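You operate a simulated robot arm through the tools that you are given. There is no shell and no other tool. Be economical: measure what you need, move in short steps, check, and stop when the job is done.

You run a simulated two-armed robot. Do the job below in one go: nothing can be reset, and whatever is moved stays where it is left.

Task
On the gap between the rigs on the work table, fold the rag in half, so that its two long edges meet.

Only the result counts: the job must be done as asked and must still hold three seconds after the hand-in. Knocking over, shifting, dropping, spilling or breaking anything else fails it. Flat cloth is picked up by pressing the open fingertips on it (5 to 10 N) and closing them slowly along it; thin cloth reads only 2 to 8 mm in the jaws.

Robot
Two 7-joint arms with two-finger parallel grippers on one trunk, on a base that drives. Base frame: it is fixed to the floor where the robot stands at the start and does not move with it; the origin is under the middle of the robot, x ahead of it, y to its left, z up. Lengths are in m, angles in rad, forces in N, time in s.
The left shoulder is at the start at [0.08, 0.131, 0.947], the right one opposite. With the tool pointing down near the work surface each hand reaches from about 0.4 to 0.86 m from the robot's upright axis, wherever it stands, measured 20 degrees to its own side. Places, roughly: gap between the rigs on the work table [0.5, 0, 0.8]. Payload 1.57 kg a hand.
The TCP of each hand is the grasp point between the finger pads, 0.03 m short of the fingertips. In the tool frame z runs along the fingers and y along their closing line. The gripper opens to 0.11 m. The fingers are 0.024 m wide and 0.012 m thick; the gripper's body (0.048 by 0.112 m) begins 0.078 m behind the TCP.
Orientation is that of the tool frame in the base frame, as a unit quaternion [w, x, y, z]. With the fingers straight down and closing along the base's y, the tool's x points along the base's -x, its y along +y and its z along -z.

Tools
- The arms move only by the tool jog_arm. It takes "left_motion", "right_motion" or both (then of equal length, played together; a hand with none holds still); each is one flat list of numbers, 7 for each row, row after row: the closure, from 0 (fully open) to 1 (shut), then the shift along the base's x, y, z in m, then the turn, a rotation vector about the base's x, y, z in rad. In form: [claw, dx, dy, dz, wx, wy, wz, claw, dx, dy, dz, wx, wy, wz, ...]. A call has 1 to 12 rows; each row shifts and turns the commanded pose from where the row before left it. A row lasts 0.2 s, in which the tool goes at most 0.05 m and 0.15 rad; a call with a longer step from one row to the next is refused whole, and so is a gripper value outside its range. A pose out of reach is approached as far as the arm can. The call stops where the force on the tool passes 40 N (or 10 N more than at its start, if that is more) or the arm is blocked; 0.2 s more then pass. Each finger travels about 0.108 m/s and halts on what it meets, pressing with about 43 N; the grip force reading is that of the motor and also rises with nothing between the fingers. The clock runs only during rows and for 0.2 s after the last one: add rows that do not move to give the fingers time. The reply holds the time, the measured pose of the TCP, the force on the tool along the base axes, the opening and the grip force, in the units named above and with some noise, with the torque about the TCP (base axes, N m) and any sound that the robot's microphone picked up.
- Cameras (640 x 400 px; columns grow to the right, rows downward): "scene" is now at [-0.059, 0.0029, 1.4019]; the picture's right is [0.03, -1.00, 0.00], its down [-0.72, -0.02, -0.69] and it looks along [0.69, 0.02, -0.72] (base axes); focal length 264 px, centre (320, 200). "left" rides on the left gripper at [0.07, -0.016, -0.141] in its tool frame; the picture's right is [0.23, 0.97, 0.00], its down [-0.85, 0.20, -0.48] and it looks along [-0.47, 0.11, 0.88] (tool axes); focal length 222 px, centre (320, 200). "right" rides on the right gripper at [0.07, 0.016, -0.141] in its tool frame; the picture's right is [-0.23, 0.97, 0.00], its down [-0.86, -0.20, -0.48] and it looks along [-0.47, -0.11, 0.88] (tool axes); focal length 222 px, centre (320, 200).
- grab_frame(camera): a new picture of that camera. No time passes.
- roll_base(legs): drives the robot by 1 to 6 legs, each [ahead, left, turn to the left] in m, m and rad, along the robot's own axes; the way and the turn of a leg run together, so that a leg with both is an arc; at most 1.5 m and 3.142 rad a leg. The arms and the cameras ride along, it lands a little off, and it stops where it bumps. It gives what a move gives.
- turn_head(pan, tilt): turns the head with the scene camera to pan (to the left, within 1.902 rad either way) and tilt (down, from -0.506 to 1.204), counted from straight ahead of the robot. It gives what a move gives.
- measure_at(camera, pixels): there is no depth. For up to 12 entries [column, row, z] of the newest picture of that camera ("zoom" is the newest enlarged one), the place [x, y] in the base frame at which the ray of that pixel passes the height z, good to about 0.002 m. No time passes.
- inspect(camera, box): a new picture of the part [left, top, right, bottom] of that camera's present view, enlarged. No time passes.
- sign_off(): hands the job in; it is judged then, once.

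Work in short steps. Measure before you move; look again where a grasp or a placing could have gone wrong, and mend it. You have 80 turns and 78 pictures in all, those below and enlarged ones among them. Open the grippers and draw the arms clear of the work before you hand the job in, unless the task says otherwise; then end with one line.

The tools are called after "Emit:" as name(argument=value, ...) on one line, values as JSON. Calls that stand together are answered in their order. jog_arm: Moves the arms, as the interface text tells. Its arguments: {"type":"object","properties":{"left_motion":{"type":"array","items":{"type":"number"}},"right_motion":{"type":"array","items":{"type":"number"}}},"required":[]} The other tools are called the same way: roll_base (legs) drives the base; turn_head (pan, tilt) turns the head that bears the scene camera; grab_frame (camera) takes a picture; measure_at (camera, pixels) gives the place at which the rays of pixels pass given heights; inspect (camera, box) takes an enlarged picture of a part of a camera's view; sign_off () hands the job in.

At the start:

```text
time_s: 0.0
left_eef_pos: [0.5127, 0.2358, 0.9675]
left_orientation: [0.0, -0.001, 1.0, 0.0]
left_wrist_force: [-0.1, 0.6, 0.3]
left_wrist_torque: [-0.02, 0.01, -0.01]
left_finger_gap: 0.1101
left_grasp_force: 0.0
right_eef_pos: [0.495, -0.2412, 1.0099]
right_orientation: [0.0, 0.0, 1.0, 0.0]
right_wrist_force: [0.4, -1.1, 0.3]
right_wrist_torque: [-0.02, 0.0, 0.01]
right_finger_gap: 0.1098
right_grasp_force: 0.0
robot x, y, heading: [-0.0005, -0.0013, 0.0]
head pan, tilt: [0.03, 0.805]
```

scene: 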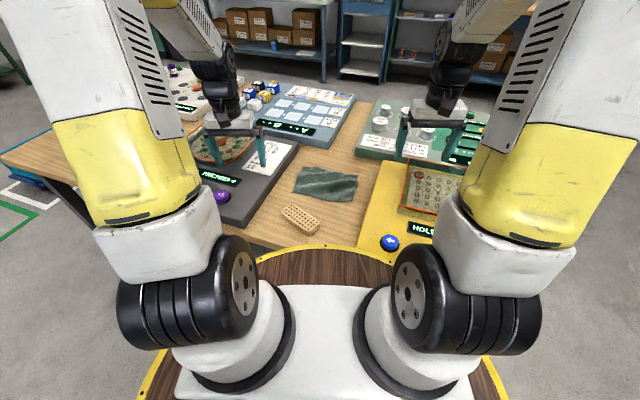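
right: 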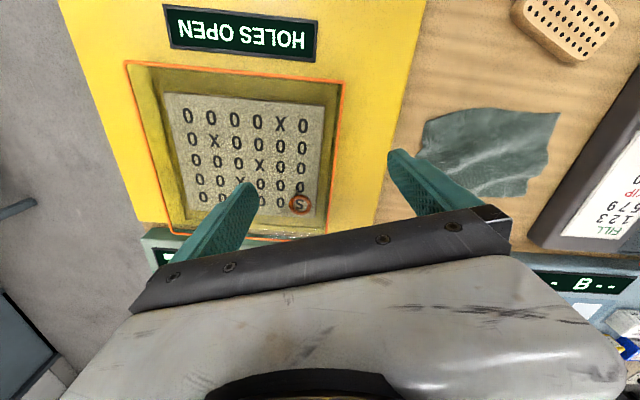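
left: 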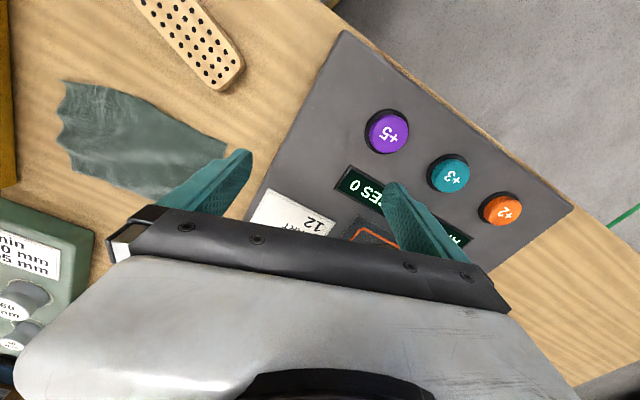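

The rag lies around scene pixel (326,184), between the rigs. I take an enlarged view to see its corners.

Emit:
inspect(camera="scene", box=[260, 140, 400, 228])

```text
4.55 times, centred on (330, 184) of scene
```

zoom: 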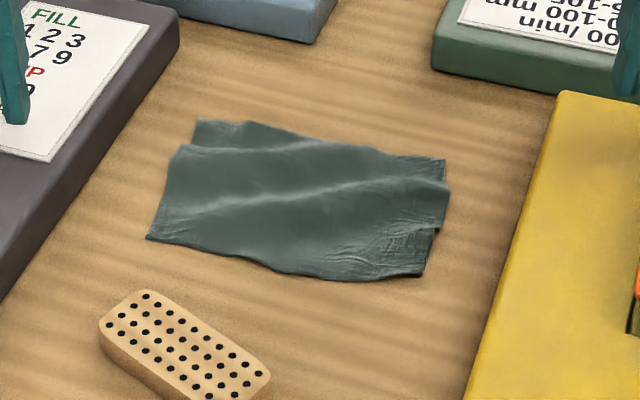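

The corners in the zoom are about (197,120), (445,160), (422,275) and (147,238). I measure these, the brush and the rig edges at table height.

Emit:
measure_at(camera="zoom", pixels=[[197, 120, 0.8], [445, 160, 0.8], [422, 275, 0.8], [147, 238, 0.8], [168, 160, 0.8], [450, 190, 0.8], [145, 292, 0.82], [268, 375, 0.82], [465, 400, 0.82], [555, 95, 0.82], [5, 300, 0.8], [178, 50, 0.82]])

Emit:
inspect(camera="right", box=[390, 60, 630, 210])

Emit:
inspect(camera="left", box=[30, 60, 270, 210])

```text
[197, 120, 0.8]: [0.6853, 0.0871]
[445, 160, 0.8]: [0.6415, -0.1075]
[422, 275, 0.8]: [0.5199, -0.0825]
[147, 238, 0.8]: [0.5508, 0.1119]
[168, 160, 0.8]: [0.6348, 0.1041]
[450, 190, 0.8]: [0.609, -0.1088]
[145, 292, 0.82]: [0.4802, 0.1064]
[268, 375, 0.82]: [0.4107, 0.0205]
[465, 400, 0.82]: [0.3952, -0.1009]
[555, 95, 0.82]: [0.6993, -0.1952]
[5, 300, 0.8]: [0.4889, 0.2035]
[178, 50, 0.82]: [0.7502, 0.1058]
```

```text
2.67 times, centred on (510, 135) of right
```

zoom: 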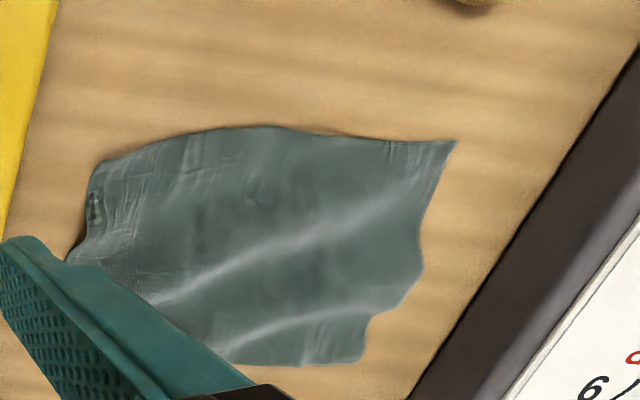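

```text
2.67 times, centred on (150, 135) of left
```

zoom: 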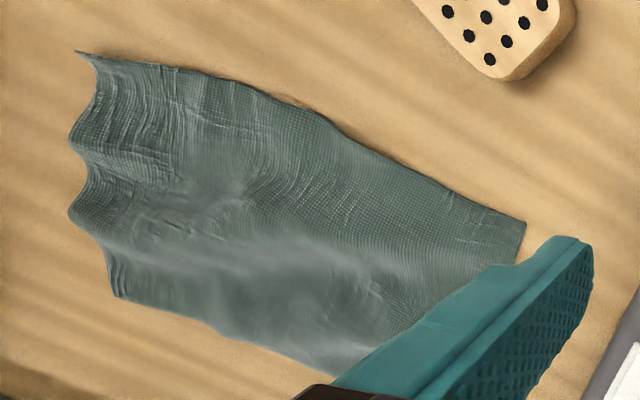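

I triangulate the table height from the near-left and near-right corners across the two wrist cameras.

Emit:
measure_at(camera="right", pixels=[[561.4, 112.5, 0.78], [561.4, 112.5, 0.8], [561.4, 112.5, 0.82], [427.5, 120, 0.8], [525, 196, 0.8], [477, 195, 0.8], [531, 60, 0.82], [495, 108, 0.8]])

Emit:
measure_at(camera="left", pixels=[[226.9, 143.2, 0.78], [226.9, 143.2, 0.8], [226.9, 143.2, 0.82], [59.2, 79.5, 0.8], [75, 171, 0.8], [155, 200, 0.8], [56, 140, 0.8], [153, 108, 0.8]])

```text
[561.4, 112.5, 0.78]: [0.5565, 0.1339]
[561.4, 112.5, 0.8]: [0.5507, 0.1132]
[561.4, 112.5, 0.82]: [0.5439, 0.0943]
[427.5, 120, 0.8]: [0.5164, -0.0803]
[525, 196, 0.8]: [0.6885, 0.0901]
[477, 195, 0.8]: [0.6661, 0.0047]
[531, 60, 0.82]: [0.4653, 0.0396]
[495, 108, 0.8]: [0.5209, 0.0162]
```

```text
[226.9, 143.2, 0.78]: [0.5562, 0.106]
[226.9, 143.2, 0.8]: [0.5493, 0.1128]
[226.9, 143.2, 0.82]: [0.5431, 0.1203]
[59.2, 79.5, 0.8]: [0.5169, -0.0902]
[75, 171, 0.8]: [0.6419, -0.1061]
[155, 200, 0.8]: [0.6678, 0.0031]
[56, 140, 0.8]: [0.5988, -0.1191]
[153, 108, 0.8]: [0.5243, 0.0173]
```

Table height is about 0.80 and the corners are NL (0.550,0.113), NR (0.517,-0.085), FL (0.687,0.089), FR (0.642,-0.107). I turn both hands so they close across the near long edge with the cameras outward, and bring them above that edge.

Emit:
jog_arm(left_motion=[0.7, 0.0028, -0.0123, -0.003, 0, 0, -0.145, 0.7, 0.0028, -0.0123, -0.003, 0, 0, -0.145, 0.7, 0.0028, -0.0123, -0.003, 0, 0, -0.145, 0.7, 0.0028, -0.0123, -0.003, 0, 0, -0.145, 0.7, 0.0028, -0.0123, -0.003, 0, 0, -0.145, 0.7, 0.0028, -0.0123, -0.003, 0, 0, -0.145, 0.7, 0.0028, -0.0123, -0.003, 0, 0, -0.145, 0.7, 0.0028, -0.0123, -0.003, 0, 0, -0.145, 0.7, 0.0028, -0.0123, -0.003, 0, 0, -0.145, 0.7, 0.0028, -0.0123, -0.003, 0, 0, -0.145, 0.7, 0.0028, -0.0123, -0.003, 0, 0, -0.145, 0.7, 0.0028, -0.0123, -0.003, 0, 0, -0.145], right_motion=[0.7, 0.0022, 0.0151, -0.0067, 0, 0, 0.117, 0.7, 0.0022, 0.0151, -0.0067, 0, 0, 0.117, 0.7, 0.0022, 0.0151, -0.0067, 0, 0, 0.117, 0.7, 0.0022, 0.0151, -0.0067, 0, 0, 0.117, 0.7, 0.0022, 0.0151, -0.0067, 0, 0, 0.117, 0.7, 0.0022, 0.0151, -0.0067, 0, 0, 0.117, 0.7, 0.0022, 0.0151, -0.0067, 0, 0, 0.117, 0.7, 0.0022, 0.0151, -0.0067, 0, 0, 0.117, 0.7, 0.0022, 0.0151, -0.0067, 0, 0, 0.117, 0.7, 0.0022, 0.0151, -0.0067, 0, 0, 0.117, 0.7, 0.0022, 0.0151, -0.0067, 0, 0, 0.117, 0.7, 0.0022, 0.0151, -0.0067, 0, 0, 0.117])

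Emit:
grab_frame(camera="scene")

Emit:
grab_frame(camera="left")

Emit:
grab_frame(camera="right")

```text
time_s: 2.6
left_eef_pos: [0.5446, 0.0894, 0.9314]
left_orientation: [0.0, 0.765, 0.644, 0.0]
left_wrist_force: [0.1, 0.0, 0.2]
left_wrist_torque: [-0.03, -0.03, -0.03]
left_finger_gap: 0.033
left_grasp_force: 0.2
right_eef_pos: [0.5217, -0.0607, 0.9286]
right_orientation: [0.001, -0.646, 0.763, 0.001]
right_wrist_force: [-0.9, 0.2, 0.3]
right_wrist_torque: [0.02, -0.03, 0.04]
right_finger_gap: 0.0331
right_grasp_force: 0.0
robot x, y, heading: [-0.0007, 0.0004, 0.002]
head pan, tilt: [0.03, 0.805]
```

```text
71 pictures are left
```

scene: 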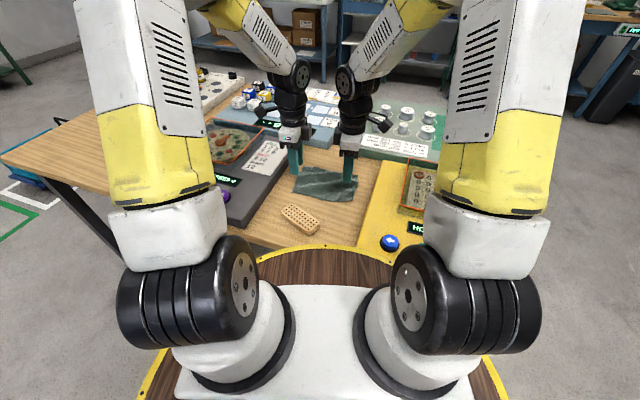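

```text
70 pictures are left
```

left: 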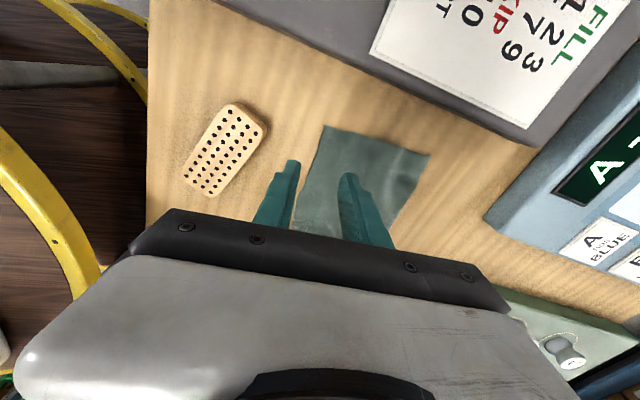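

```text
69 pictures are left
```

right: 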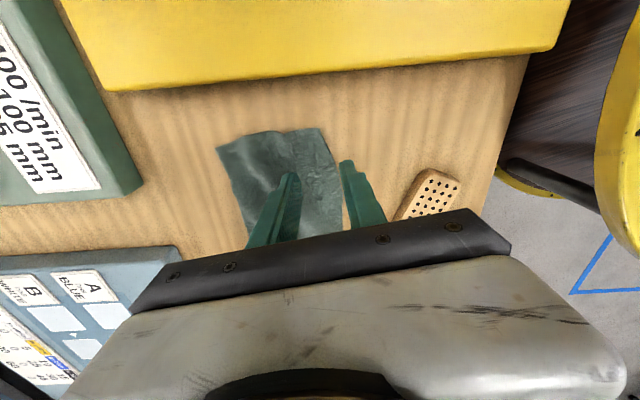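

Both hands are oriented properly. I shift inward 18 mm so the outer fingertips sit just on the cloth's edge, and lower to just above the cloth.

Emit:
jog_arm(left_motion=[0.7, 0.0194, -0.0044, -0.02, 0, 0, 0, 0.7, 0, 0, -0.03, 0, 0, 0, 0.7, 0, 0, -0.03, 0, 0, 0, 0.7, 0, 0, -0.005, 0, 0, 0], right_motion=[0.7, 0.0153, -0.0023, -0.02, 0, 0, 0, 0.7, 0, 0, -0.03, 0, 0, 0, 0.7, 0, 0, -0.03, 0, 0, 0, 0.7, 0, 0, -0.002, 0, 0, 0])

Emit:
inspect(camera="left", box=[200, 90, 480, 265])

Emit:
inspect(camera="right", box=[180, 90, 460, 265])

```text
time_s: 3.6
left_eef_pos: [0.563, 0.0858, 0.8468]
left_orientation: [0.0, 0.764, 0.645, 0.0]
left_wrist_force: [0.2, 0.2, 0.4]
left_wrist_torque: [-0.03, 0.03, -0.02]
left_finger_gap: 0.033
left_grasp_force: 0.0
right_eef_pos: [0.5365, -0.0631, 0.8457]
right_orientation: [0.0, -0.646, 0.763, 0.0]
right_wrist_force: [0.1, 0.3, 0.2]
right_wrist_torque: [0.0, -0.01, 0.02]
right_finger_gap: 0.0329
right_grasp_force: 0.0
robot x, y, heading: [-0.0041, -0.0, -0.002]
head pan, tilt: [0.03, 0.805]
```

```text
2.29 times, centred on (340, 178) of left
```

zoom: 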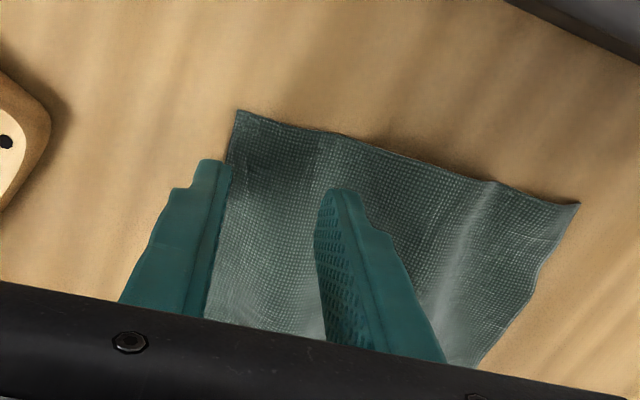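

```text
2.29 times, centred on (320, 178) of right
```

zoom: 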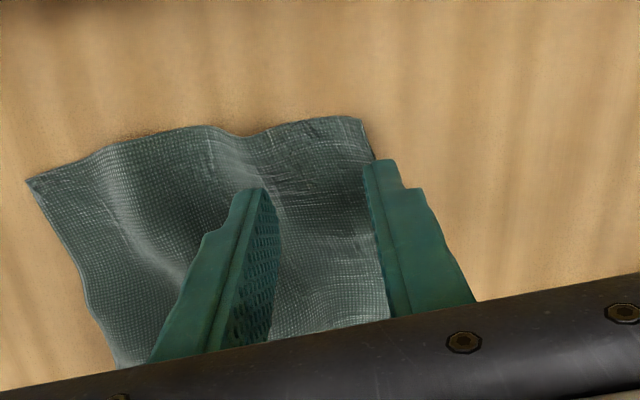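

The outer fingers straddle the near edge on both hands, as wanted. I lower in small steps to contact.

Emit:
jog_arm(left_motion=[0.7, 0, 0, -0.005, 0, 0, 0, 0.7, 0, 0, -0.005, 0, 0, 0, 0.7, 0, 0, -0.003, 0, 0, 0, 0.7, 0, 0, -0.002, 0, 0, 0], right_motion=[0.7, 0, 0, -0.005, 0, 0, 0, 0.7, 0, 0, -0.005, 0, 0, 0, 0.7, 0, 0, -0.003, 0, 0, 0, 0.7, 0, 0, -0.002, 0, 0, 0])

```text
time_s: 4.6
left_eef_pos: [0.5654, 0.0842, 0.8324]
left_orientation: [0.0, 0.765, 0.645, 0.0]
left_wrist_force: [-0.5, 0.3, -0.9]
left_wrist_torque: [0.0, -0.02, 0.0]
left_finger_gap: 0.0329
left_grasp_force: 0.1
right_eef_pos: [0.5374, -0.0622, 0.8318]
right_orientation: [0.0, -0.646, 0.764, 0.001]
right_wrist_force: [0.1, 0.7, -0.1]
right_wrist_torque: [-0.05, -0.02, 0.03]
right_finger_gap: 0.0328
right_grasp_force: 0.1
robot x, y, heading: [0.0016, -0.0004, -0.002]
head pan, tilt: [0.03, 0.805]
```

No contact yet; I lower 2 mm more.

Emit:
jog_arm(left_motion=[0.7, 0, 0, -0.001, 0, 0, 0, 0.7, 0, 0, -0.001, 0, 0, 0], right_motion=[0.7, 0, 0, -0.001, 0, 0, 0, 0.7, 0, 0, -0.001, 0, 0, 0])

```text
time_s: 5.2
left_eef_pos: [0.5651, 0.0843, 0.8313]
left_orientation: [0.001, 0.765, 0.645, 0.001]
left_wrist_force: [-3.3, -1.1, 17.7]
left_wrist_torque: [0.01, 0.31, 0.06]
left_finger_gap: 0.0337
left_grasp_force: 0.5
right_eef_pos: [0.5369, -0.0619, 0.832]
right_orientation: [0.002, -0.646, 0.764, 0.0]
right_wrist_force: [1.0, 0.1, 5.5]
right_wrist_torque: [0.01, 0.11, 0.01]
right_finger_gap: 0.0331
right_grasp_force: 0.1
robot x, y, heading: [0.0001, 0.0023, 0.0]
head pan, tilt: [0.03, 0.805]
```

Left presses 17.7 N and right 5.5 N. I ease the left by 0.6 mm, then close both slowly.

Emit:
jog_arm(left_motion=[0.7, 0, 0, -0.0, 0, 0, 0, 0.7, 0, 0, 0.0006, 0, 0, 0, 0.73, 0, 0, 0, 0, 0, 0, 0.76, 0, 0, 0, 0, 0, 0], right_motion=[0.7, 0, 0, -0.0001, 0, 0, 0, 0.7, 0, 0, 0, 0, 0, 0, 0.73, 0, 0, 0, 0, 0, 0, 0.76, 0, 0, 0, 0, 0, 0])

Emit:
inspect(camera="left", box=[200, 90, 480, 265])

Emit:
inspect(camera="right", box=[180, 90, 460, 265])

```text
time_s: 6.2
left_eef_pos: [0.5657, 0.0849, 0.8305]
left_orientation: [0.001, 0.764, 0.645, 0.0]
left_wrist_force: [-0.4, 0.4, 15.8]
left_wrist_torque: [0.07, 0.09, 0.04]
left_finger_gap: 0.0253
left_grasp_force: 0.1
right_eef_pos: [0.5363, -0.0617, 0.8319]
right_orientation: [0.001, -0.646, 0.764, -0.001]
right_wrist_force: [-1.1, 0.4, 21.9]
right_wrist_torque: [0.04, 0.33, 0.0]
right_finger_gap: 0.0265
right_grasp_force: 0.0
robot x, y, heading: [-0.0017, -0.0024, -0.001]
head pan, tilt: [0.03, 0.805]
```

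```text
2.29 times, centred on (340, 178) of left
```

zoom: 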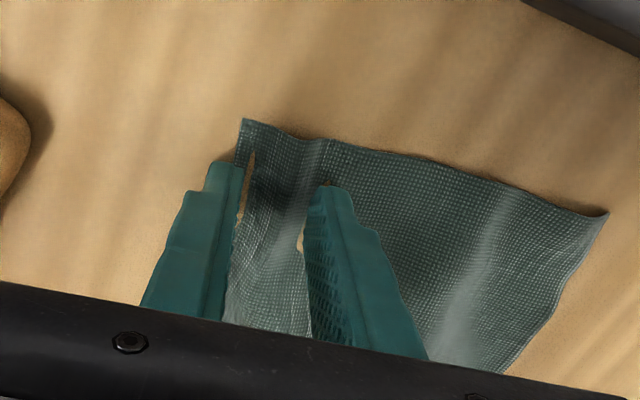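

```text
2.29 times, centred on (320, 178) of right
```

zoom: 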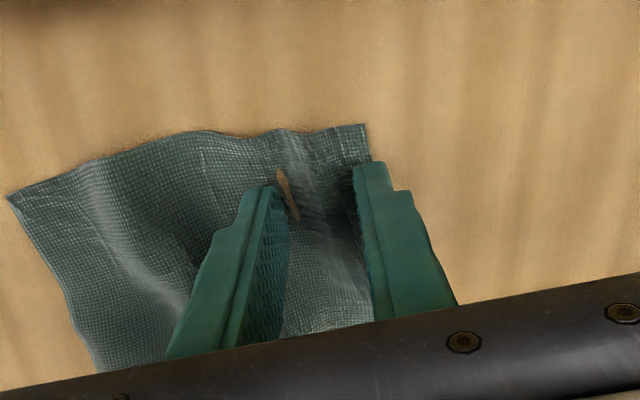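

The cloth is being drawn in and rippling between the fingers; forces are 16 and 22 N, so I ease up slightly and keep closing.

Emit:
jog_arm(left_motion=[0.76, 0, 0, 0.0004, 0, 0, 0, 0.79, 0, 0, 0, 0, 0, 0, 0.82, 0, 0, 0, 0, 0, 0, 0.85, 0, 0, 0, 0, 0, 0], right_motion=[0.76, 0, 0, 0.0007, 0, 0, 0, 0.79, 0, 0, 0, 0, 0, 0, 0.82, 0, 0, 0, 0, 0, 0, 0.85, 0, 0, 0, 0, 0, 0])

```text
time_s: 7.2
left_eef_pos: [0.5647, 0.085, 0.8328]
left_orientation: [0.001, 0.764, 0.645, 0.001]
left_wrist_force: [-1.9, 0.5, 22.7]
left_wrist_torque: [0.03, 0.13, 0.0]
left_finger_gap: 0.0154
left_grasp_force: 0.1
right_eef_pos: [0.5359, -0.0625, 0.8313]
right_orientation: [0.0, -0.645, 0.764, 0.0]
right_wrist_force: [1.1, -0.8, 11.1]
right_wrist_torque: [-0.03, 0.09, 0.02]
right_finger_gap: 0.0151
right_grasp_force: 0.1
robot x, y, heading: [0.0006, -0.0034, -0.0]
head pan, tilt: [0.03, 0.805]
```

I ease the left a bit and close fully.

Emit:
jog_arm(left_motion=[0.85, 0, 0, 0.0007, 0, 0, 0, 0.88, 0, 0, 0, 0, 0, 0, 0.91, 0, 0, 0, 0, 0, 0, 0.94, 0, 0, 0, 0, 0, 0, 0.97, 0, 0, 0, 0, 0, 0, 1, 0, 0, 0, 0, 0, 0, 1, 0, 0, 0, 0, 0, 0], right_motion=[0.85, 0, 0, 0.0002, 0, 0, 0, 0.88, 0, 0, 0, 0, 0, 0, 0.91, 0, 0, 0, 0, 0, 0, 0.94, 0, 0, 0, 0, 0, 0, 0.97, 0, 0, 0, 0, 0, 0, 1, 0, 0, 0, 0, 0, 0, 1, 0, 0, 0, 0, 0, 0])

Emit:
inspect(camera="left", box=[200, 90, 480, 265])

Emit:
inspect(camera="right", box=[180, 90, 460, 265])

```text
time_s: 8.8
left_eef_pos: [0.5648, 0.0827, 0.8318]
left_orientation: [0.0, 0.764, 0.645, 0.0]
left_wrist_force: [0.3, 1.0, 1.5]
left_wrist_torque: [0.0, 0.01, -0.02]
left_finger_gap: 0.0026
left_grasp_force: 23.9
right_eef_pos: [0.5367, -0.0629, 0.8319]
right_orientation: [0.0, -0.646, 0.764, -0.001]
right_wrist_force: [-1.1, -0.5, 7.3]
right_wrist_torque: [-0.02, 0.07, 0.04]
right_finger_gap: 0.0021
right_grasp_force: 23.9
robot x, y, heading: [-0.0046, -0.0021, 0.001]
head pan, tilt: [0.03, 0.805]
```

```text
2.29 times, centred on (340, 178) of left
```

zoom: 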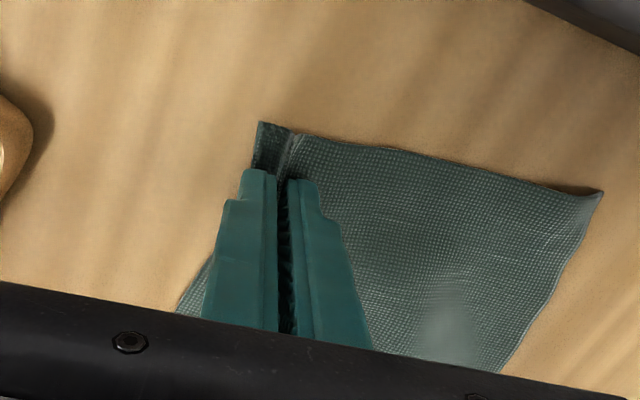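

```text
2.29 times, centred on (320, 178) of right
```

zoom: 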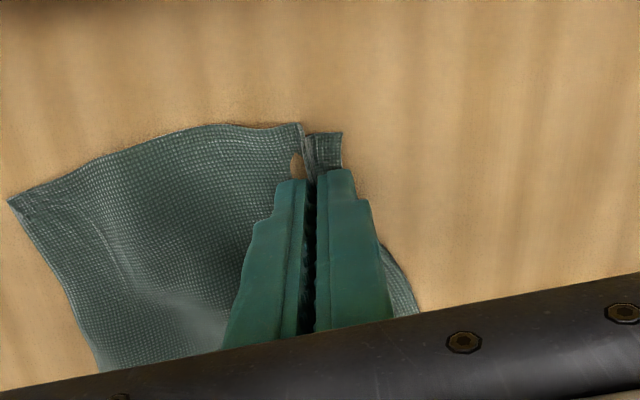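

Both hands hold cloth (2–3 mm gap), but a ~12 mm strip of edge sticks out beyond the outer finger, which would land as an ear. I'll open again, spreading the cloth back, lift and re-grip closer to the edge with the outer finger off the cloth.

Emit:
jog_arm(left_motion=[0.95, 0, 0, 0, 0, 0, 0, 0.85, 0, 0, 0, 0, 0, 0, 0.7, 0, 0, 0, 0, 0, 0, 0.7, 0, 0, 0.005, 0, 0, 0, 0.7, 0, 0, 0.02, 0, 0, 0, 0.7, -0.012, 0.002, 0.01, 0, 0, 0], right_motion=[0.95, 0, 0, 0, 0, 0, 0, 0.85, 0, 0, 0, 0, 0, 0, 0.7, 0, 0, 0, 0, 0, 0, 0.7, 0, 0, 0.005, 0, 0, 0, 0.7, 0, 0, 0.02, 0, 0, 0, 0.7, -0.012, 0.002, 0.01, 0, 0, 0])

Emit:
inspect(camera="left", box=[200, 90, 480, 265])

Emit:
inspect(camera="right", box=[180, 90, 460, 265])

Emit:
inspect(camera="scene", box=[260, 140, 400, 228])

```text
time_s: 10.2
left_eef_pos: [0.5533, 0.0868, 0.8656]
left_orientation: [0.0, 0.765, 0.644, 0.0]
left_wrist_force: [0.1, 0.0, 0.2]
left_wrist_torque: [0.0, 0.03, -0.01]
left_finger_gap: 0.0333
left_grasp_force: 0.0
right_eef_pos: [0.523, -0.0611, 0.8668]
right_orientation: [-0.001, -0.645, 0.764, 0.001]
right_wrist_force: [0.3, 0.1, 0.2]
right_wrist_torque: [-0.01, 0.04, 0.0]
right_finger_gap: 0.0331
right_grasp_force: 0.1
robot x, y, heading: [-0.0011, 0.0005, -0.0]
head pan, tilt: [0.03, 0.805]
```

```text
2.29 times, centred on (340, 178) of left
```

zoom: 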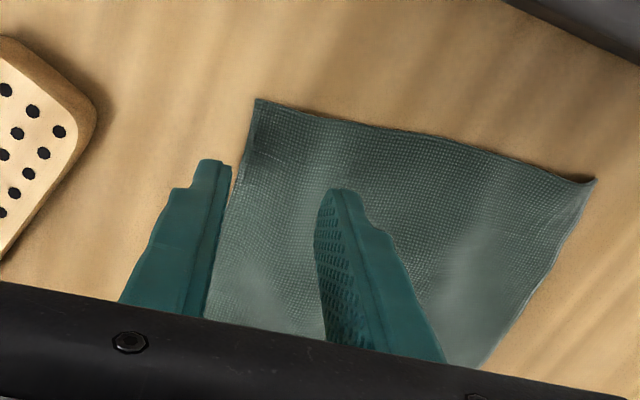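

```text
2.29 times, centred on (320, 178) of right
```

zoom: 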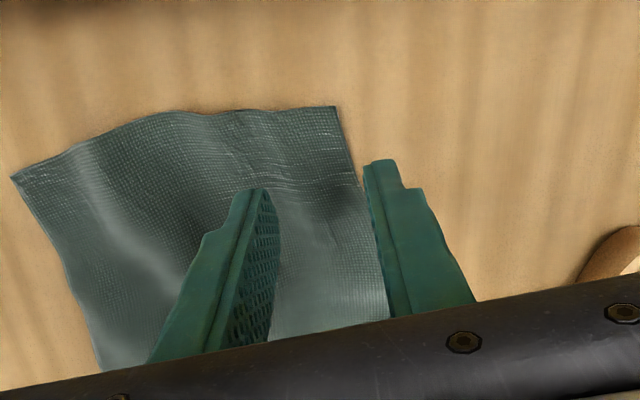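

```text
4.55 times, centred on (330, 184) of scene
```

zoom: 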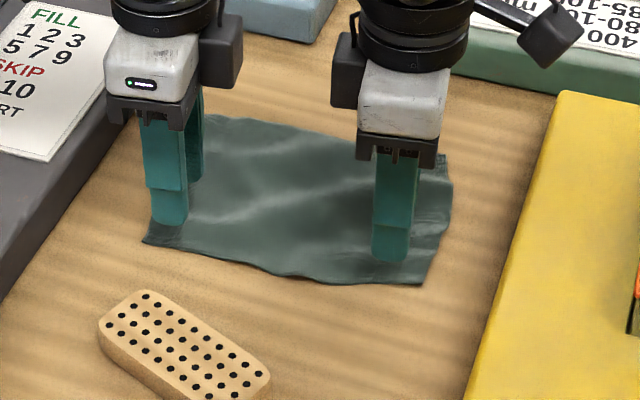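

I measure the near edge from this scene zoom.

Emit:
measure_at(camera="zoom", pixels=[[145, 242, 0.8], [180, 250, 0.8], [230, 263, 0.8], [275, 275, 0.8], [355, 283, 0.8], [390, 284, 0.8], [422, 285, 0.8], [452, 190, 0.8], [445, 160, 0.8]])

Emit:
measure_at(camera="left", pixels=[[311.6, 133.7, 0.8], [303, 165, 0.8], [460, 169, 0.8]])

Emit:
measure_at(camera="right", pixels=[[327, 136.5, 0.8], [337.5, 172, 0.8], [347, 220, 0.8]])

```text
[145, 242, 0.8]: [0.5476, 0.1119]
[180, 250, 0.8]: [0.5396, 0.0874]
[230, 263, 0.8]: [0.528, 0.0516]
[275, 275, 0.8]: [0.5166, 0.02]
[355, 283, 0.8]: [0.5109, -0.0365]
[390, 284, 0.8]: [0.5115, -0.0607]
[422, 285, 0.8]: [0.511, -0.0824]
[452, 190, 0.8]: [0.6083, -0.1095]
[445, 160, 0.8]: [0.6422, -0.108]
```

```text
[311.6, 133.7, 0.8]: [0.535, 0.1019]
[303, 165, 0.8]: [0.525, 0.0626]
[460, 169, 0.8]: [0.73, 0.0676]
```

```text
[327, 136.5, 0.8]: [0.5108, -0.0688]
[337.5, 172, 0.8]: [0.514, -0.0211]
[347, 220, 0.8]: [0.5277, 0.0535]
```

Near edge is x≈0.540 at the left hand and x≈0.512 at the right, so the outer fingers are now ~3–5 mm off the cloth. I lower straight down to near contact.

Emit:
jog_arm(left_motion=[0.7, -0.002, 0, -0.015, 0, 0, 0, 0.7, 0, 0, -0.014, 0, 0, 0, 0.7, 0, 0, -0.003, 0, 0, 0, 0.7, 0, 0, -0.001, 0, 0, 0], right_motion=[0.7, 0, 0, -0.015, 0, 0, 0, 0.7, 0, 0, -0.014, 0, 0, 0, 0.7, 0, 0, -0.004, 0, 0, 0, 0.7, 0, 0, -0.001, 0, 0, 0])

```text
time_s: 11.2
left_eef_pos: [0.5507, 0.0859, 0.8327]
left_orientation: [0.0, 0.764, 0.645, 0.0]
left_wrist_force: [-0.4, 0.3, 0.1]
left_wrist_torque: [-0.02, -0.02, 0.0]
left_finger_gap: 0.0331
left_grasp_force: 0.1
right_eef_pos: [0.5232, -0.0592, 0.8332]
right_orientation: [0.0, -0.645, 0.764, 0.0]
right_wrist_force: [-0.8, 0.1, 0.7]
right_wrist_torque: [0.01, 0.0, 0.04]
right_finger_gap: 0.0329
right_grasp_force: 0.0
robot x, y, heading: [0.0005, 0.0026, 0.002]
head pan, tilt: [0.03, 0.805]
```

Not yet in contact; 1.3 mm more.

Emit:
jog_arm(left_motion=[0.7, 0, 0, -0.001, 0, 0, 0, 0.7, 0, 0, -0.0004, 0, 0, 0, 0.7, 0, 0, 0, 0, 0, 0], right_motion=[0.7, 0, 0, -0.001, 0, 0, 0, 0.7, 0, 0, -0.0004, 0, 0, 0, 0.7, 0, 0, 0, 0, 0, 0])

Emit:
inspect(camera="left", box=[240, 110, 400, 210])

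Emit:
inspect(camera="right", box=[240, 110, 400, 210])

```text
time_s: 12.0
left_eef_pos: [0.552, 0.0863, 0.8322]
left_orientation: [0.0, 0.765, 0.644, -0.001]
left_wrist_force: [-0.6, -0.4, -0.3]
left_wrist_torque: [0.0, 0.02, 0.02]
left_finger_gap: 0.0332
left_grasp_force: 0.1
right_eef_pos: [0.525, -0.0597, 0.8306]
right_orientation: [0.0, -0.646, 0.764, 0.0]
right_wrist_force: [-2.7, -0.7, 13.0]
right_wrist_torque: [0.03, 0.07, -0.04]
right_finger_gap: 0.0331
right_grasp_force: 0.0
robot x, y, heading: [0.0006, 0.0006, 0.002]
head pan, tilt: [0.03, 0.805]
```

```text
4.00 times, centred on (320, 160) of left
```

zoom: 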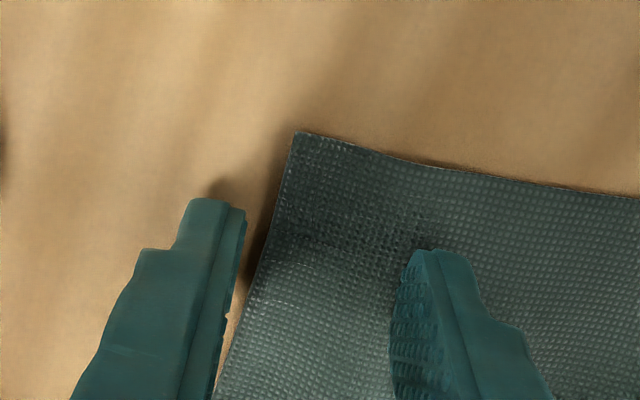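

```text
4.00 times, centred on (320, 160) of right
```

zoom: 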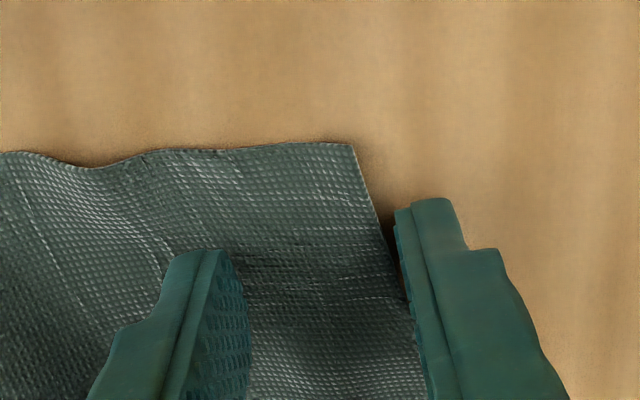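

Geometry is good, but a narrower opening would gather less cloth. I lift 6 mm, narrow to ~18 mm, shift outward ~6 mm and lower again.

Emit:
jog_arm(left_motion=[0.7, 0, 0, 0.006, 0, 0, 0, 0.84, -0.006, 0.001, 0, 0, 0, 0, 0.84, 0, 0, 0, 0, 0, 0, 0.84, 0, 0, -0.005, 0, 0, 0, 0.84, 0, 0, -0.001, 0, 0, 0, 0.84, 0, 0, -0.0006, 0, 0, 0], right_motion=[0.7, 0, 0, 0.006, 0, 0, 0, 0.84, -0.006, 0.001, 0, 0, 0, 0, 0.84, 0, 0, 0, 0, 0, 0, 0.84, 0, 0, -0.005, 0, 0, 0, 0.84, 0, 0, -0.0005, 0, 0, 0, 0.84, 0, 0, -0.0002, 0, 0, 0])

Emit:
inspect(camera="left", box=[240, 110, 400, 210])

Emit:
inspect(camera="right", box=[240, 110, 400, 210])

```text
time_s: 13.4
left_eef_pos: [0.5452, 0.0859, 0.8313]
left_orientation: [0.0, 0.764, 0.645, 0.0]
left_wrist_force: [0.6, -0.1, 2.0]
left_wrist_torque: [0.0, -0.03, -0.01]
left_finger_gap: 0.0178
left_grasp_force: 0.0
right_eef_pos: [0.5176, -0.0585, 0.8325]
right_orientation: [0.001, -0.646, 0.764, 0.0]
right_wrist_force: [0.3, -0.6, 7.0]
right_wrist_torque: [-0.01, 0.03, -0.01]
right_finger_gap: 0.0175
right_grasp_force: 0.1
robot x, y, heading: [0.001, 0.0015, -0.002]
head pan, tilt: [0.03, 0.805]
```

```text
4.00 times, centred on (320, 160) of left
```

zoom: 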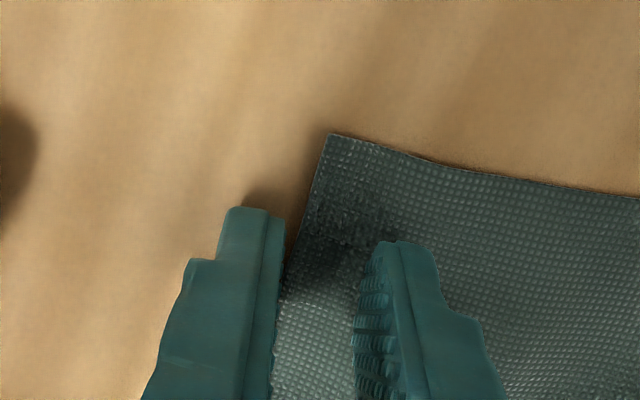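

```text
4.00 times, centred on (320, 160) of right
```

zoom: 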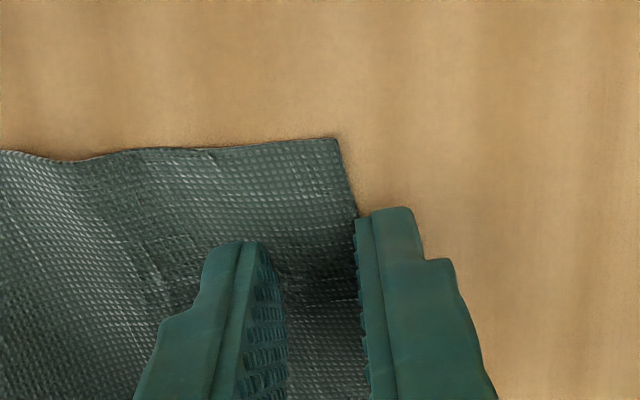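

Outer fingers are right at the edge and light contact is made. I press the left slightly more and close both slowly.

Emit:
jog_arm(left_motion=[0.84, 0, 0, -0.0004, 0, 0, 0, 0.86, 0, 0, 0, 0, 0, 0, 0.88, 0, 0, 0, 0, 0, 0, 0.9, 0, 0, 0, 0, 0, 0, 0.92, 0, 0, 0, 0, 0, 0, 0.94, 0, 0, 0, 0, 0, 0, 0.97, 0, 0, 0, 0, 0, 0, 1, 0, 0, 0, 0, 0, 0, 1, 0, 0, 0, 0, 0, 0], right_motion=[0.84, 0, 0, 0, 0, 0, 0, 0.86, 0, 0, 0, 0, 0, 0, 0.88, 0, 0, 0, 0, 0, 0, 0.9, 0, 0, 0, 0, 0, 0, 0.92, 0, 0, 0, 0, 0, 0, 0.94, 0, 0, 0, 0, 0, 0, 0.97, 0, 0, 0, 0, 0, 0, 1, 0, 0, 0, 0, 0, 0, 1, 0, 0, 0, 0, 0, 0])

Emit:
inspect(camera="left", box=[240, 110, 400, 210])

Emit:
inspect(camera="right", box=[240, 110, 400, 210])

```text
time_s: 15.4
left_eef_pos: [0.545, 0.0874, 0.8305]
left_orientation: [0.0, 0.764, 0.645, 0.0]
left_wrist_force: [-0.3, -2.1, 12.7]
left_wrist_torque: [0.02, -0.02, 0.0]
left_finger_gap: 0.0019
left_grasp_force: 23.3
right_eef_pos: [0.5173, -0.0599, 0.8297]
right_orientation: [0.001, -0.646, 0.764, -0.001]
right_wrist_force: [1.9, -0.6, 12.0]
right_wrist_torque: [0.04, -0.06, -0.02]
right_finger_gap: 0.0
right_grasp_force: 21.0
robot x, y, heading: [0.0, 0.001, 0.0]
head pan, tilt: [0.03, 0.805]
```

```text
4.00 times, centred on (320, 160) of left
```

zoom: 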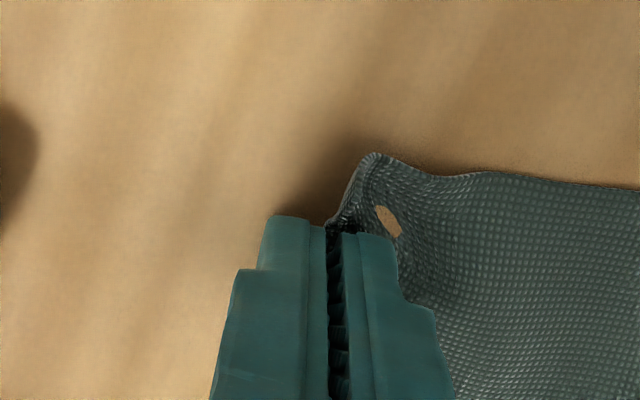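

```text
4.00 times, centred on (320, 160) of right
```

zoom: 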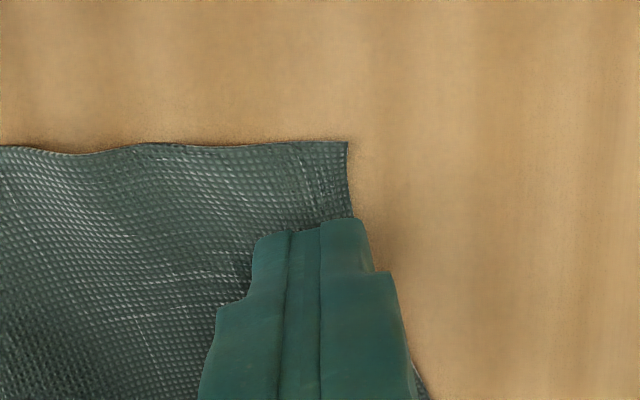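

Left grips the edge ideally (edge standing up in the jaws, 1.9 mm). Right slipped over the cloth (gap 0), so I lift the right, reopen and offset it outward slightly.

Emit:
jog_arm(right_motion=[1, 0, 0, 0.006, 0, 0, 0, 0.8, 0, 0, 0, 0, 0, 0, 0.8, -0.005, 0.001, 0, 0, 0, 0, 0.8, 0, 0, -0.003, 0, 0, 0])

Emit:
inspect(camera="right", box=[240, 110, 400, 210])

```text
time_s: 16.4
left_eef_pos: [0.5455, 0.0866, 0.8321]
left_orientation: [0.001, 0.764, 0.645, 0.001]
left_wrist_force: [0.0, -1.2, 17.4]
left_wrist_torque: [-0.02, -0.06, 0.0]
left_finger_gap: 0.0018
left_grasp_force: 23.7
right_eef_pos: [0.5134, -0.0583, 0.8341]
right_orientation: [0.001, -0.646, 0.764, 0.0]
right_wrist_force: [0.3, 0.2, -0.3]
right_wrist_torque: [-0.01, 0.01, -0.04]
right_finger_gap: 0.022
right_grasp_force: 0.1
robot x, y, heading: [0.0011, 0.0001, 0.003]
head pan, tilt: [0.03, 0.805]
```

```text
4.00 times, centred on (320, 160) of right
```

zoom: 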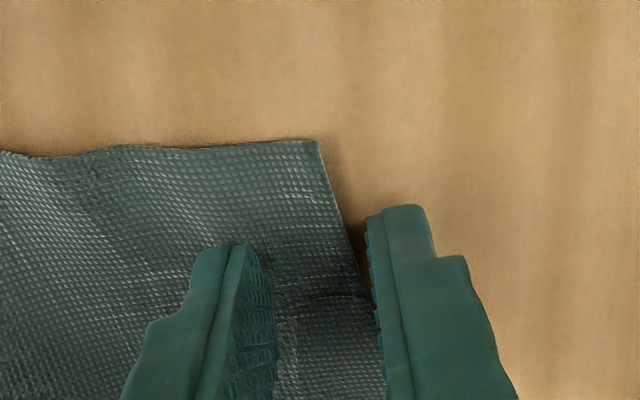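

The outer finger is now clear of the edge. I lower ~2.5 mm and close in stages.

Emit:
jog_arm(right_motion=[0.8, 0, 0, -0.002, 0, 0, 0, 0.8, 0, 0, -0.001, 0, 0, 0, 0.8, 0, 0, 0, 0, 0, 0])

```text
time_s: 17.2
left_eef_pos: [0.5453, 0.0879, 0.8319]
left_orientation: [0.0, 0.765, 0.644, 0.0]
left_wrist_force: [-0.2, -1.3, 15.7]
left_wrist_torque: [0.01, -0.05, 0.01]
left_finger_gap: 0.0018
left_grasp_force: 23.6
right_eef_pos: [0.5132, -0.0581, 0.8317]
right_orientation: [-0.001, -0.646, 0.764, 0.0]
right_wrist_force: [-0.7, -1.1, 2.7]
right_wrist_torque: [-0.02, -0.02, -0.04]
right_finger_gap: 0.0216
right_grasp_force: 0.0
robot x, y, heading: [-0.0022, 0.0039, -0.003]
head pan, tilt: [0.03, 0.805]
```

Contact 2.7 N; I press about 0.6 mm more and close slowly.

Emit:
jog_arm(right_motion=[0.8, 0, 0, -0.0006, 0, 0, 0, 0.82, 0, 0, 0, 0, 0, 0, 0.84, 0, 0, 0, 0, 0, 0, 0.86, 0, 0, 0, 0, 0, 0, 0.88, 0, 0, 0, 0, 0, 0, 0.9, 0, 0, 0, 0, 0, 0, 0.92, 0, 0, 0, 0, 0, 0, 0.94, 0, 0, 0, 0, 0, 0, 0.96, 0, 0, 0, 0, 0, 0, 1, 0, 0, 0, 0, 0, 0, 1, 0, 0, 0, 0, 0, 0])

Emit:
inspect(camera="right", box=[240, 110, 400, 210])

```text
time_s: 19.6
left_eef_pos: [0.545, 0.0879, 0.8317]
left_orientation: [0.0, 0.764, 0.645, 0.0]
left_wrist_force: [1.2, -0.1, 9.4]
left_wrist_torque: [-0.04, -0.11, -0.01]
left_finger_gap: 0.0015
left_grasp_force: 22.9
right_eef_pos: [0.5135, -0.0586, 0.8311]
right_orientation: [0.001, -0.645, 0.764, 0.0]
right_wrist_force: [5.1, -4.4, 37.4]
right_wrist_torque: [0.0, -0.33, -0.02]
right_finger_gap: 0.0073
right_grasp_force: 26.7
robot x, y, heading: [0.0033, 0.0032, 0.002]
head pan, tilt: [0.03, 0.805]
```

```text
4.00 times, centred on (320, 160) of right
```

zoom: 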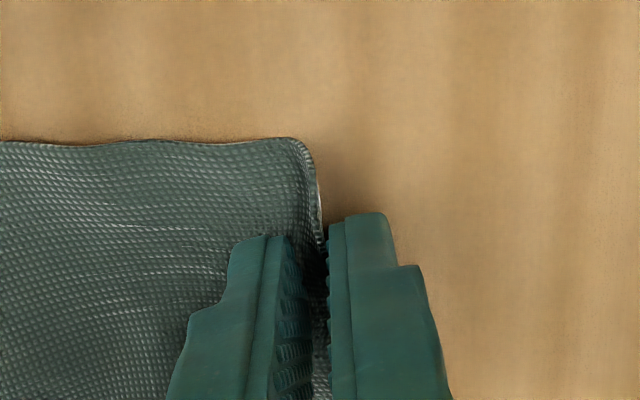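

Right now holds the edge (7.3 mm, edge up in the jaws). I lift both 15 mm and check they hold.

Emit:
jog_arm(left_motion=[1, 0, 0, 0.003, 0, 0, 0, 1, 0.002, 0, 0.006, 0, 0, 0, 1, 0.002, 0, 0.006, 0, 0, 0], right_motion=[1, 0, 0, 0.003, 0, 0, 0, 1, 0.002, 0, 0.006, 0, 0, 0, 1, 0.002, 0, 0.006, 0, 0, 0])

Emit:
inspect(camera="left", box=[200, 90, 480, 265])

Emit:
inspect(camera="right", box=[180, 90, 460, 265])

Emit:
inspect(camera="scene", box=[260, 140, 400, 228])

```text
time_s: 20.4
left_eef_pos: [0.5497, 0.0871, 0.8467]
left_orientation: [-0.001, 0.764, 0.645, -0.001]
left_wrist_force: [0.0, -0.3, 0.5]
left_wrist_torque: [0.0, -0.01, 0.03]
left_finger_gap: 0.0014
left_grasp_force: 23.2
right_eef_pos: [0.5172, -0.0582, 0.8452]
right_orientation: [-0.001, -0.646, 0.764, 0.001]
right_wrist_force: [0.0, -0.3, -0.3]
right_wrist_torque: [0.0, 0.0, 0.03]
right_finger_gap: 0.0019
right_grasp_force: 23.7
robot x, y, heading: [-0.0008, 0.001, 0.003]
head pan, tilt: [0.03, 0.805]
```

```text
2.29 times, centred on (340, 178) of left
```

zoom: 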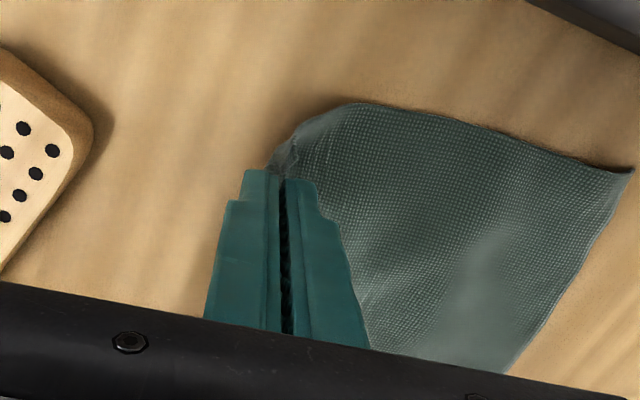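

```text
2.29 times, centred on (320, 178) of right
```

zoom: 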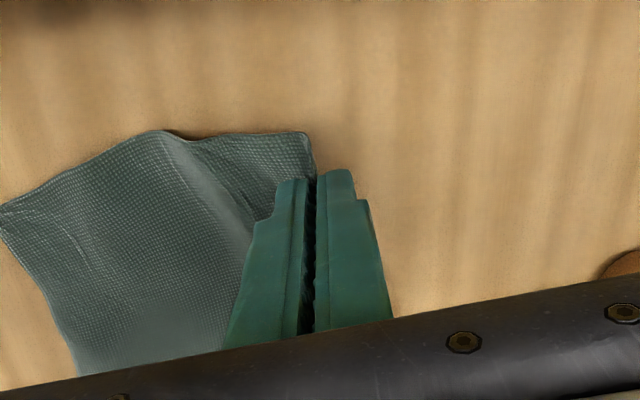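

```text
4.55 times, centred on (330, 184) of scene
```

zoom: 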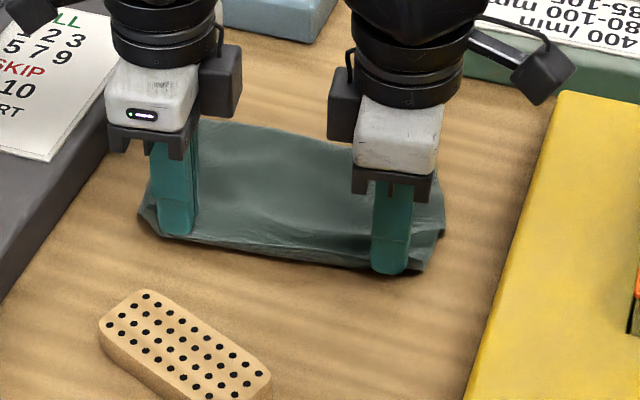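

Both corners are held and lifted. The far edge lies about 0.138 m away along (0.98,-0.18); I carry both hands on an arc, stopping before the final lowering.

Emit:
jog_arm(left_motion=[1, 0.003, -0.0006, 0.018, 0, 0, 0, 1, 0.0087, -0.0016, 0.016, 0, 0, 0, 1, 0.0137, -0.0026, 0.013, 0, 0, 0, 1, 0.0171, -0.0032, 0.008, 0, 0, 0, 1, 0.0191, -0.0036, 0.003, 0, 0, 0, 1, 0.0191, -0.0036, -0.003, 0, 0, 0, 1, 0.0171, -0.0032, -0.008, 0, 0, 0, 1, 0.0137, -0.0026, -0.013, 0, 0, 0], right_motion=[1, 0.003, -0.0006, 0.018, 0, 0, 0, 1, 0.0087, -0.0016, 0.016, 0, 0, 0, 1, 0.0137, -0.0026, 0.013, 0, 0, 0, 1, 0.0171, -0.0032, 0.008, 0, 0, 0, 1, 0.0191, -0.0036, 0.003, 0, 0, 0, 1, 0.0191, -0.0036, -0.003, 0, 0, 0, 1, 0.0171, -0.0032, -0.008, 0, 0, 0, 1, 0.0137, -0.0026, -0.013, 0, 0, 0])

Emit:
inspect(camera="left", box=[200, 90, 480, 265])

Emit:
inspect(camera="right", box=[180, 90, 460, 265])

Emit:
inspect(camera="scene", box=[260, 140, 400, 228])

```text
time_s: 22.2
left_eef_pos: [0.6613, 0.0671, 0.8812]
left_orientation: [0.0, 0.764, 0.645, 0.001]
left_wrist_force: [-0.7, -0.4, 0.3]
left_wrist_torque: [-0.02, -0.02, 0.0]
left_finger_gap: 0.0011
left_grasp_force: 23.8
right_eef_pos: [0.628, -0.0795, 0.8795]
right_orientation: [0.0, -0.645, 0.764, 0.0]
right_wrist_force: [0.4, 0.6, -0.3]
right_wrist_torque: [0.01, 0.0, 0.06]
right_finger_gap: 0.002
right_grasp_force: 23.2
robot x, y, heading: [-0.0015, 0.0002, -0.001]
head pan, tilt: [0.03, 0.805]
```

```text
2.29 times, centred on (340, 178) of left
```

zoom: 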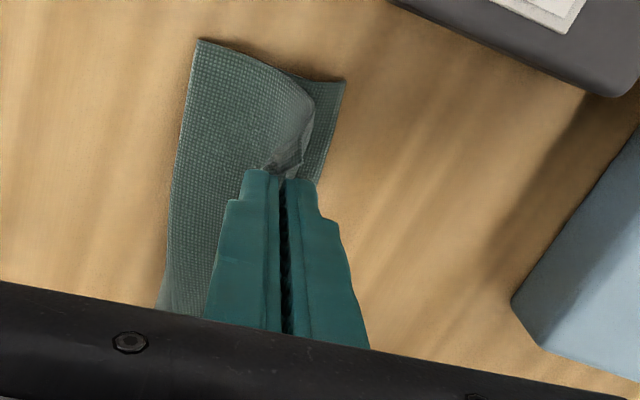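

```text
2.29 times, centred on (320, 178) of right
```

zoom: 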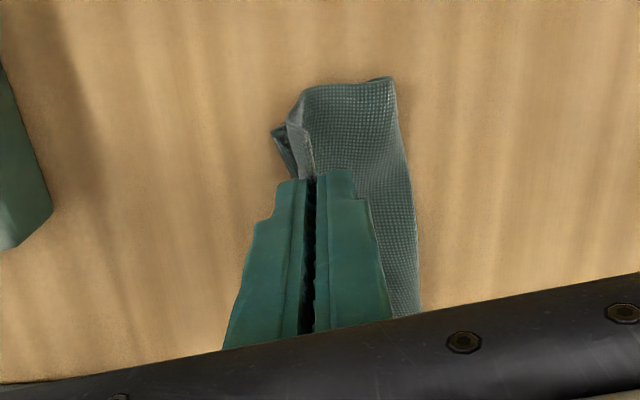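

```text
4.55 times, centred on (330, 184) of scene
```

zoom: 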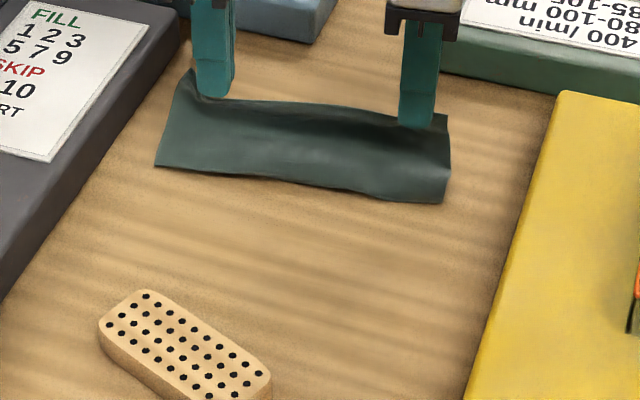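

The fold forms nicely. I take fresh wrist frames to measure the far edge of the lower layer.

Emit:
grab_frame(camera="left")

Emit:
grab_frame(camera="right")

Emit:
measure_at(camera="left", pixels=[[351, 125, 0.8], [342, 160, 0.8], [287, 107, 0.8]])

Emit:
measure_at(camera="right", pixels=[[300, 147, 0.8], [310, 168, 0.8], [350, 124, 0.8]])

```text
45 pictures are left
```

left: 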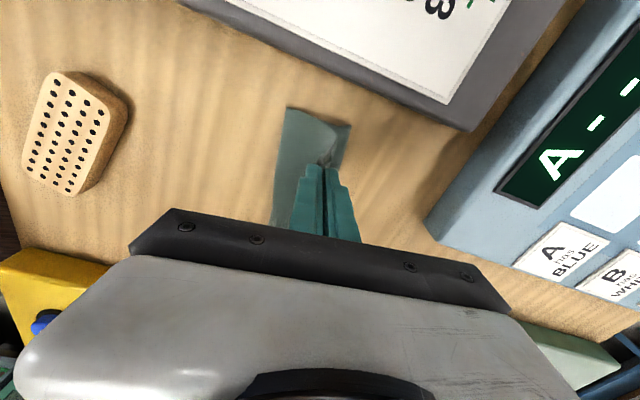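

```text
44 pictures are left
```

right: 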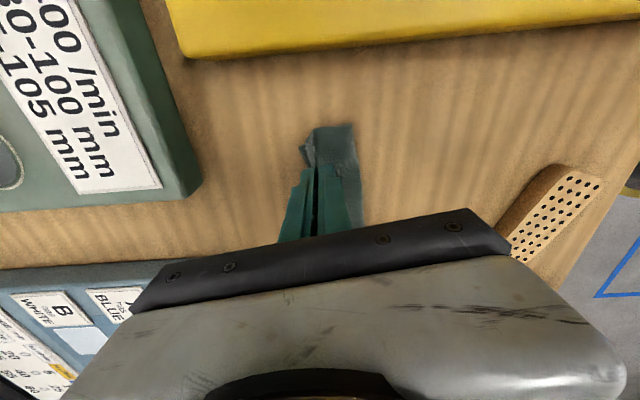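

```text
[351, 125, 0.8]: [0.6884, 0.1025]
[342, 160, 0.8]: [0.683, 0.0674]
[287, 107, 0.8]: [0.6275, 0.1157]
```

```text
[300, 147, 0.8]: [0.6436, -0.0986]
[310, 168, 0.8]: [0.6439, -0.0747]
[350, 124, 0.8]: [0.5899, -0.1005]
```

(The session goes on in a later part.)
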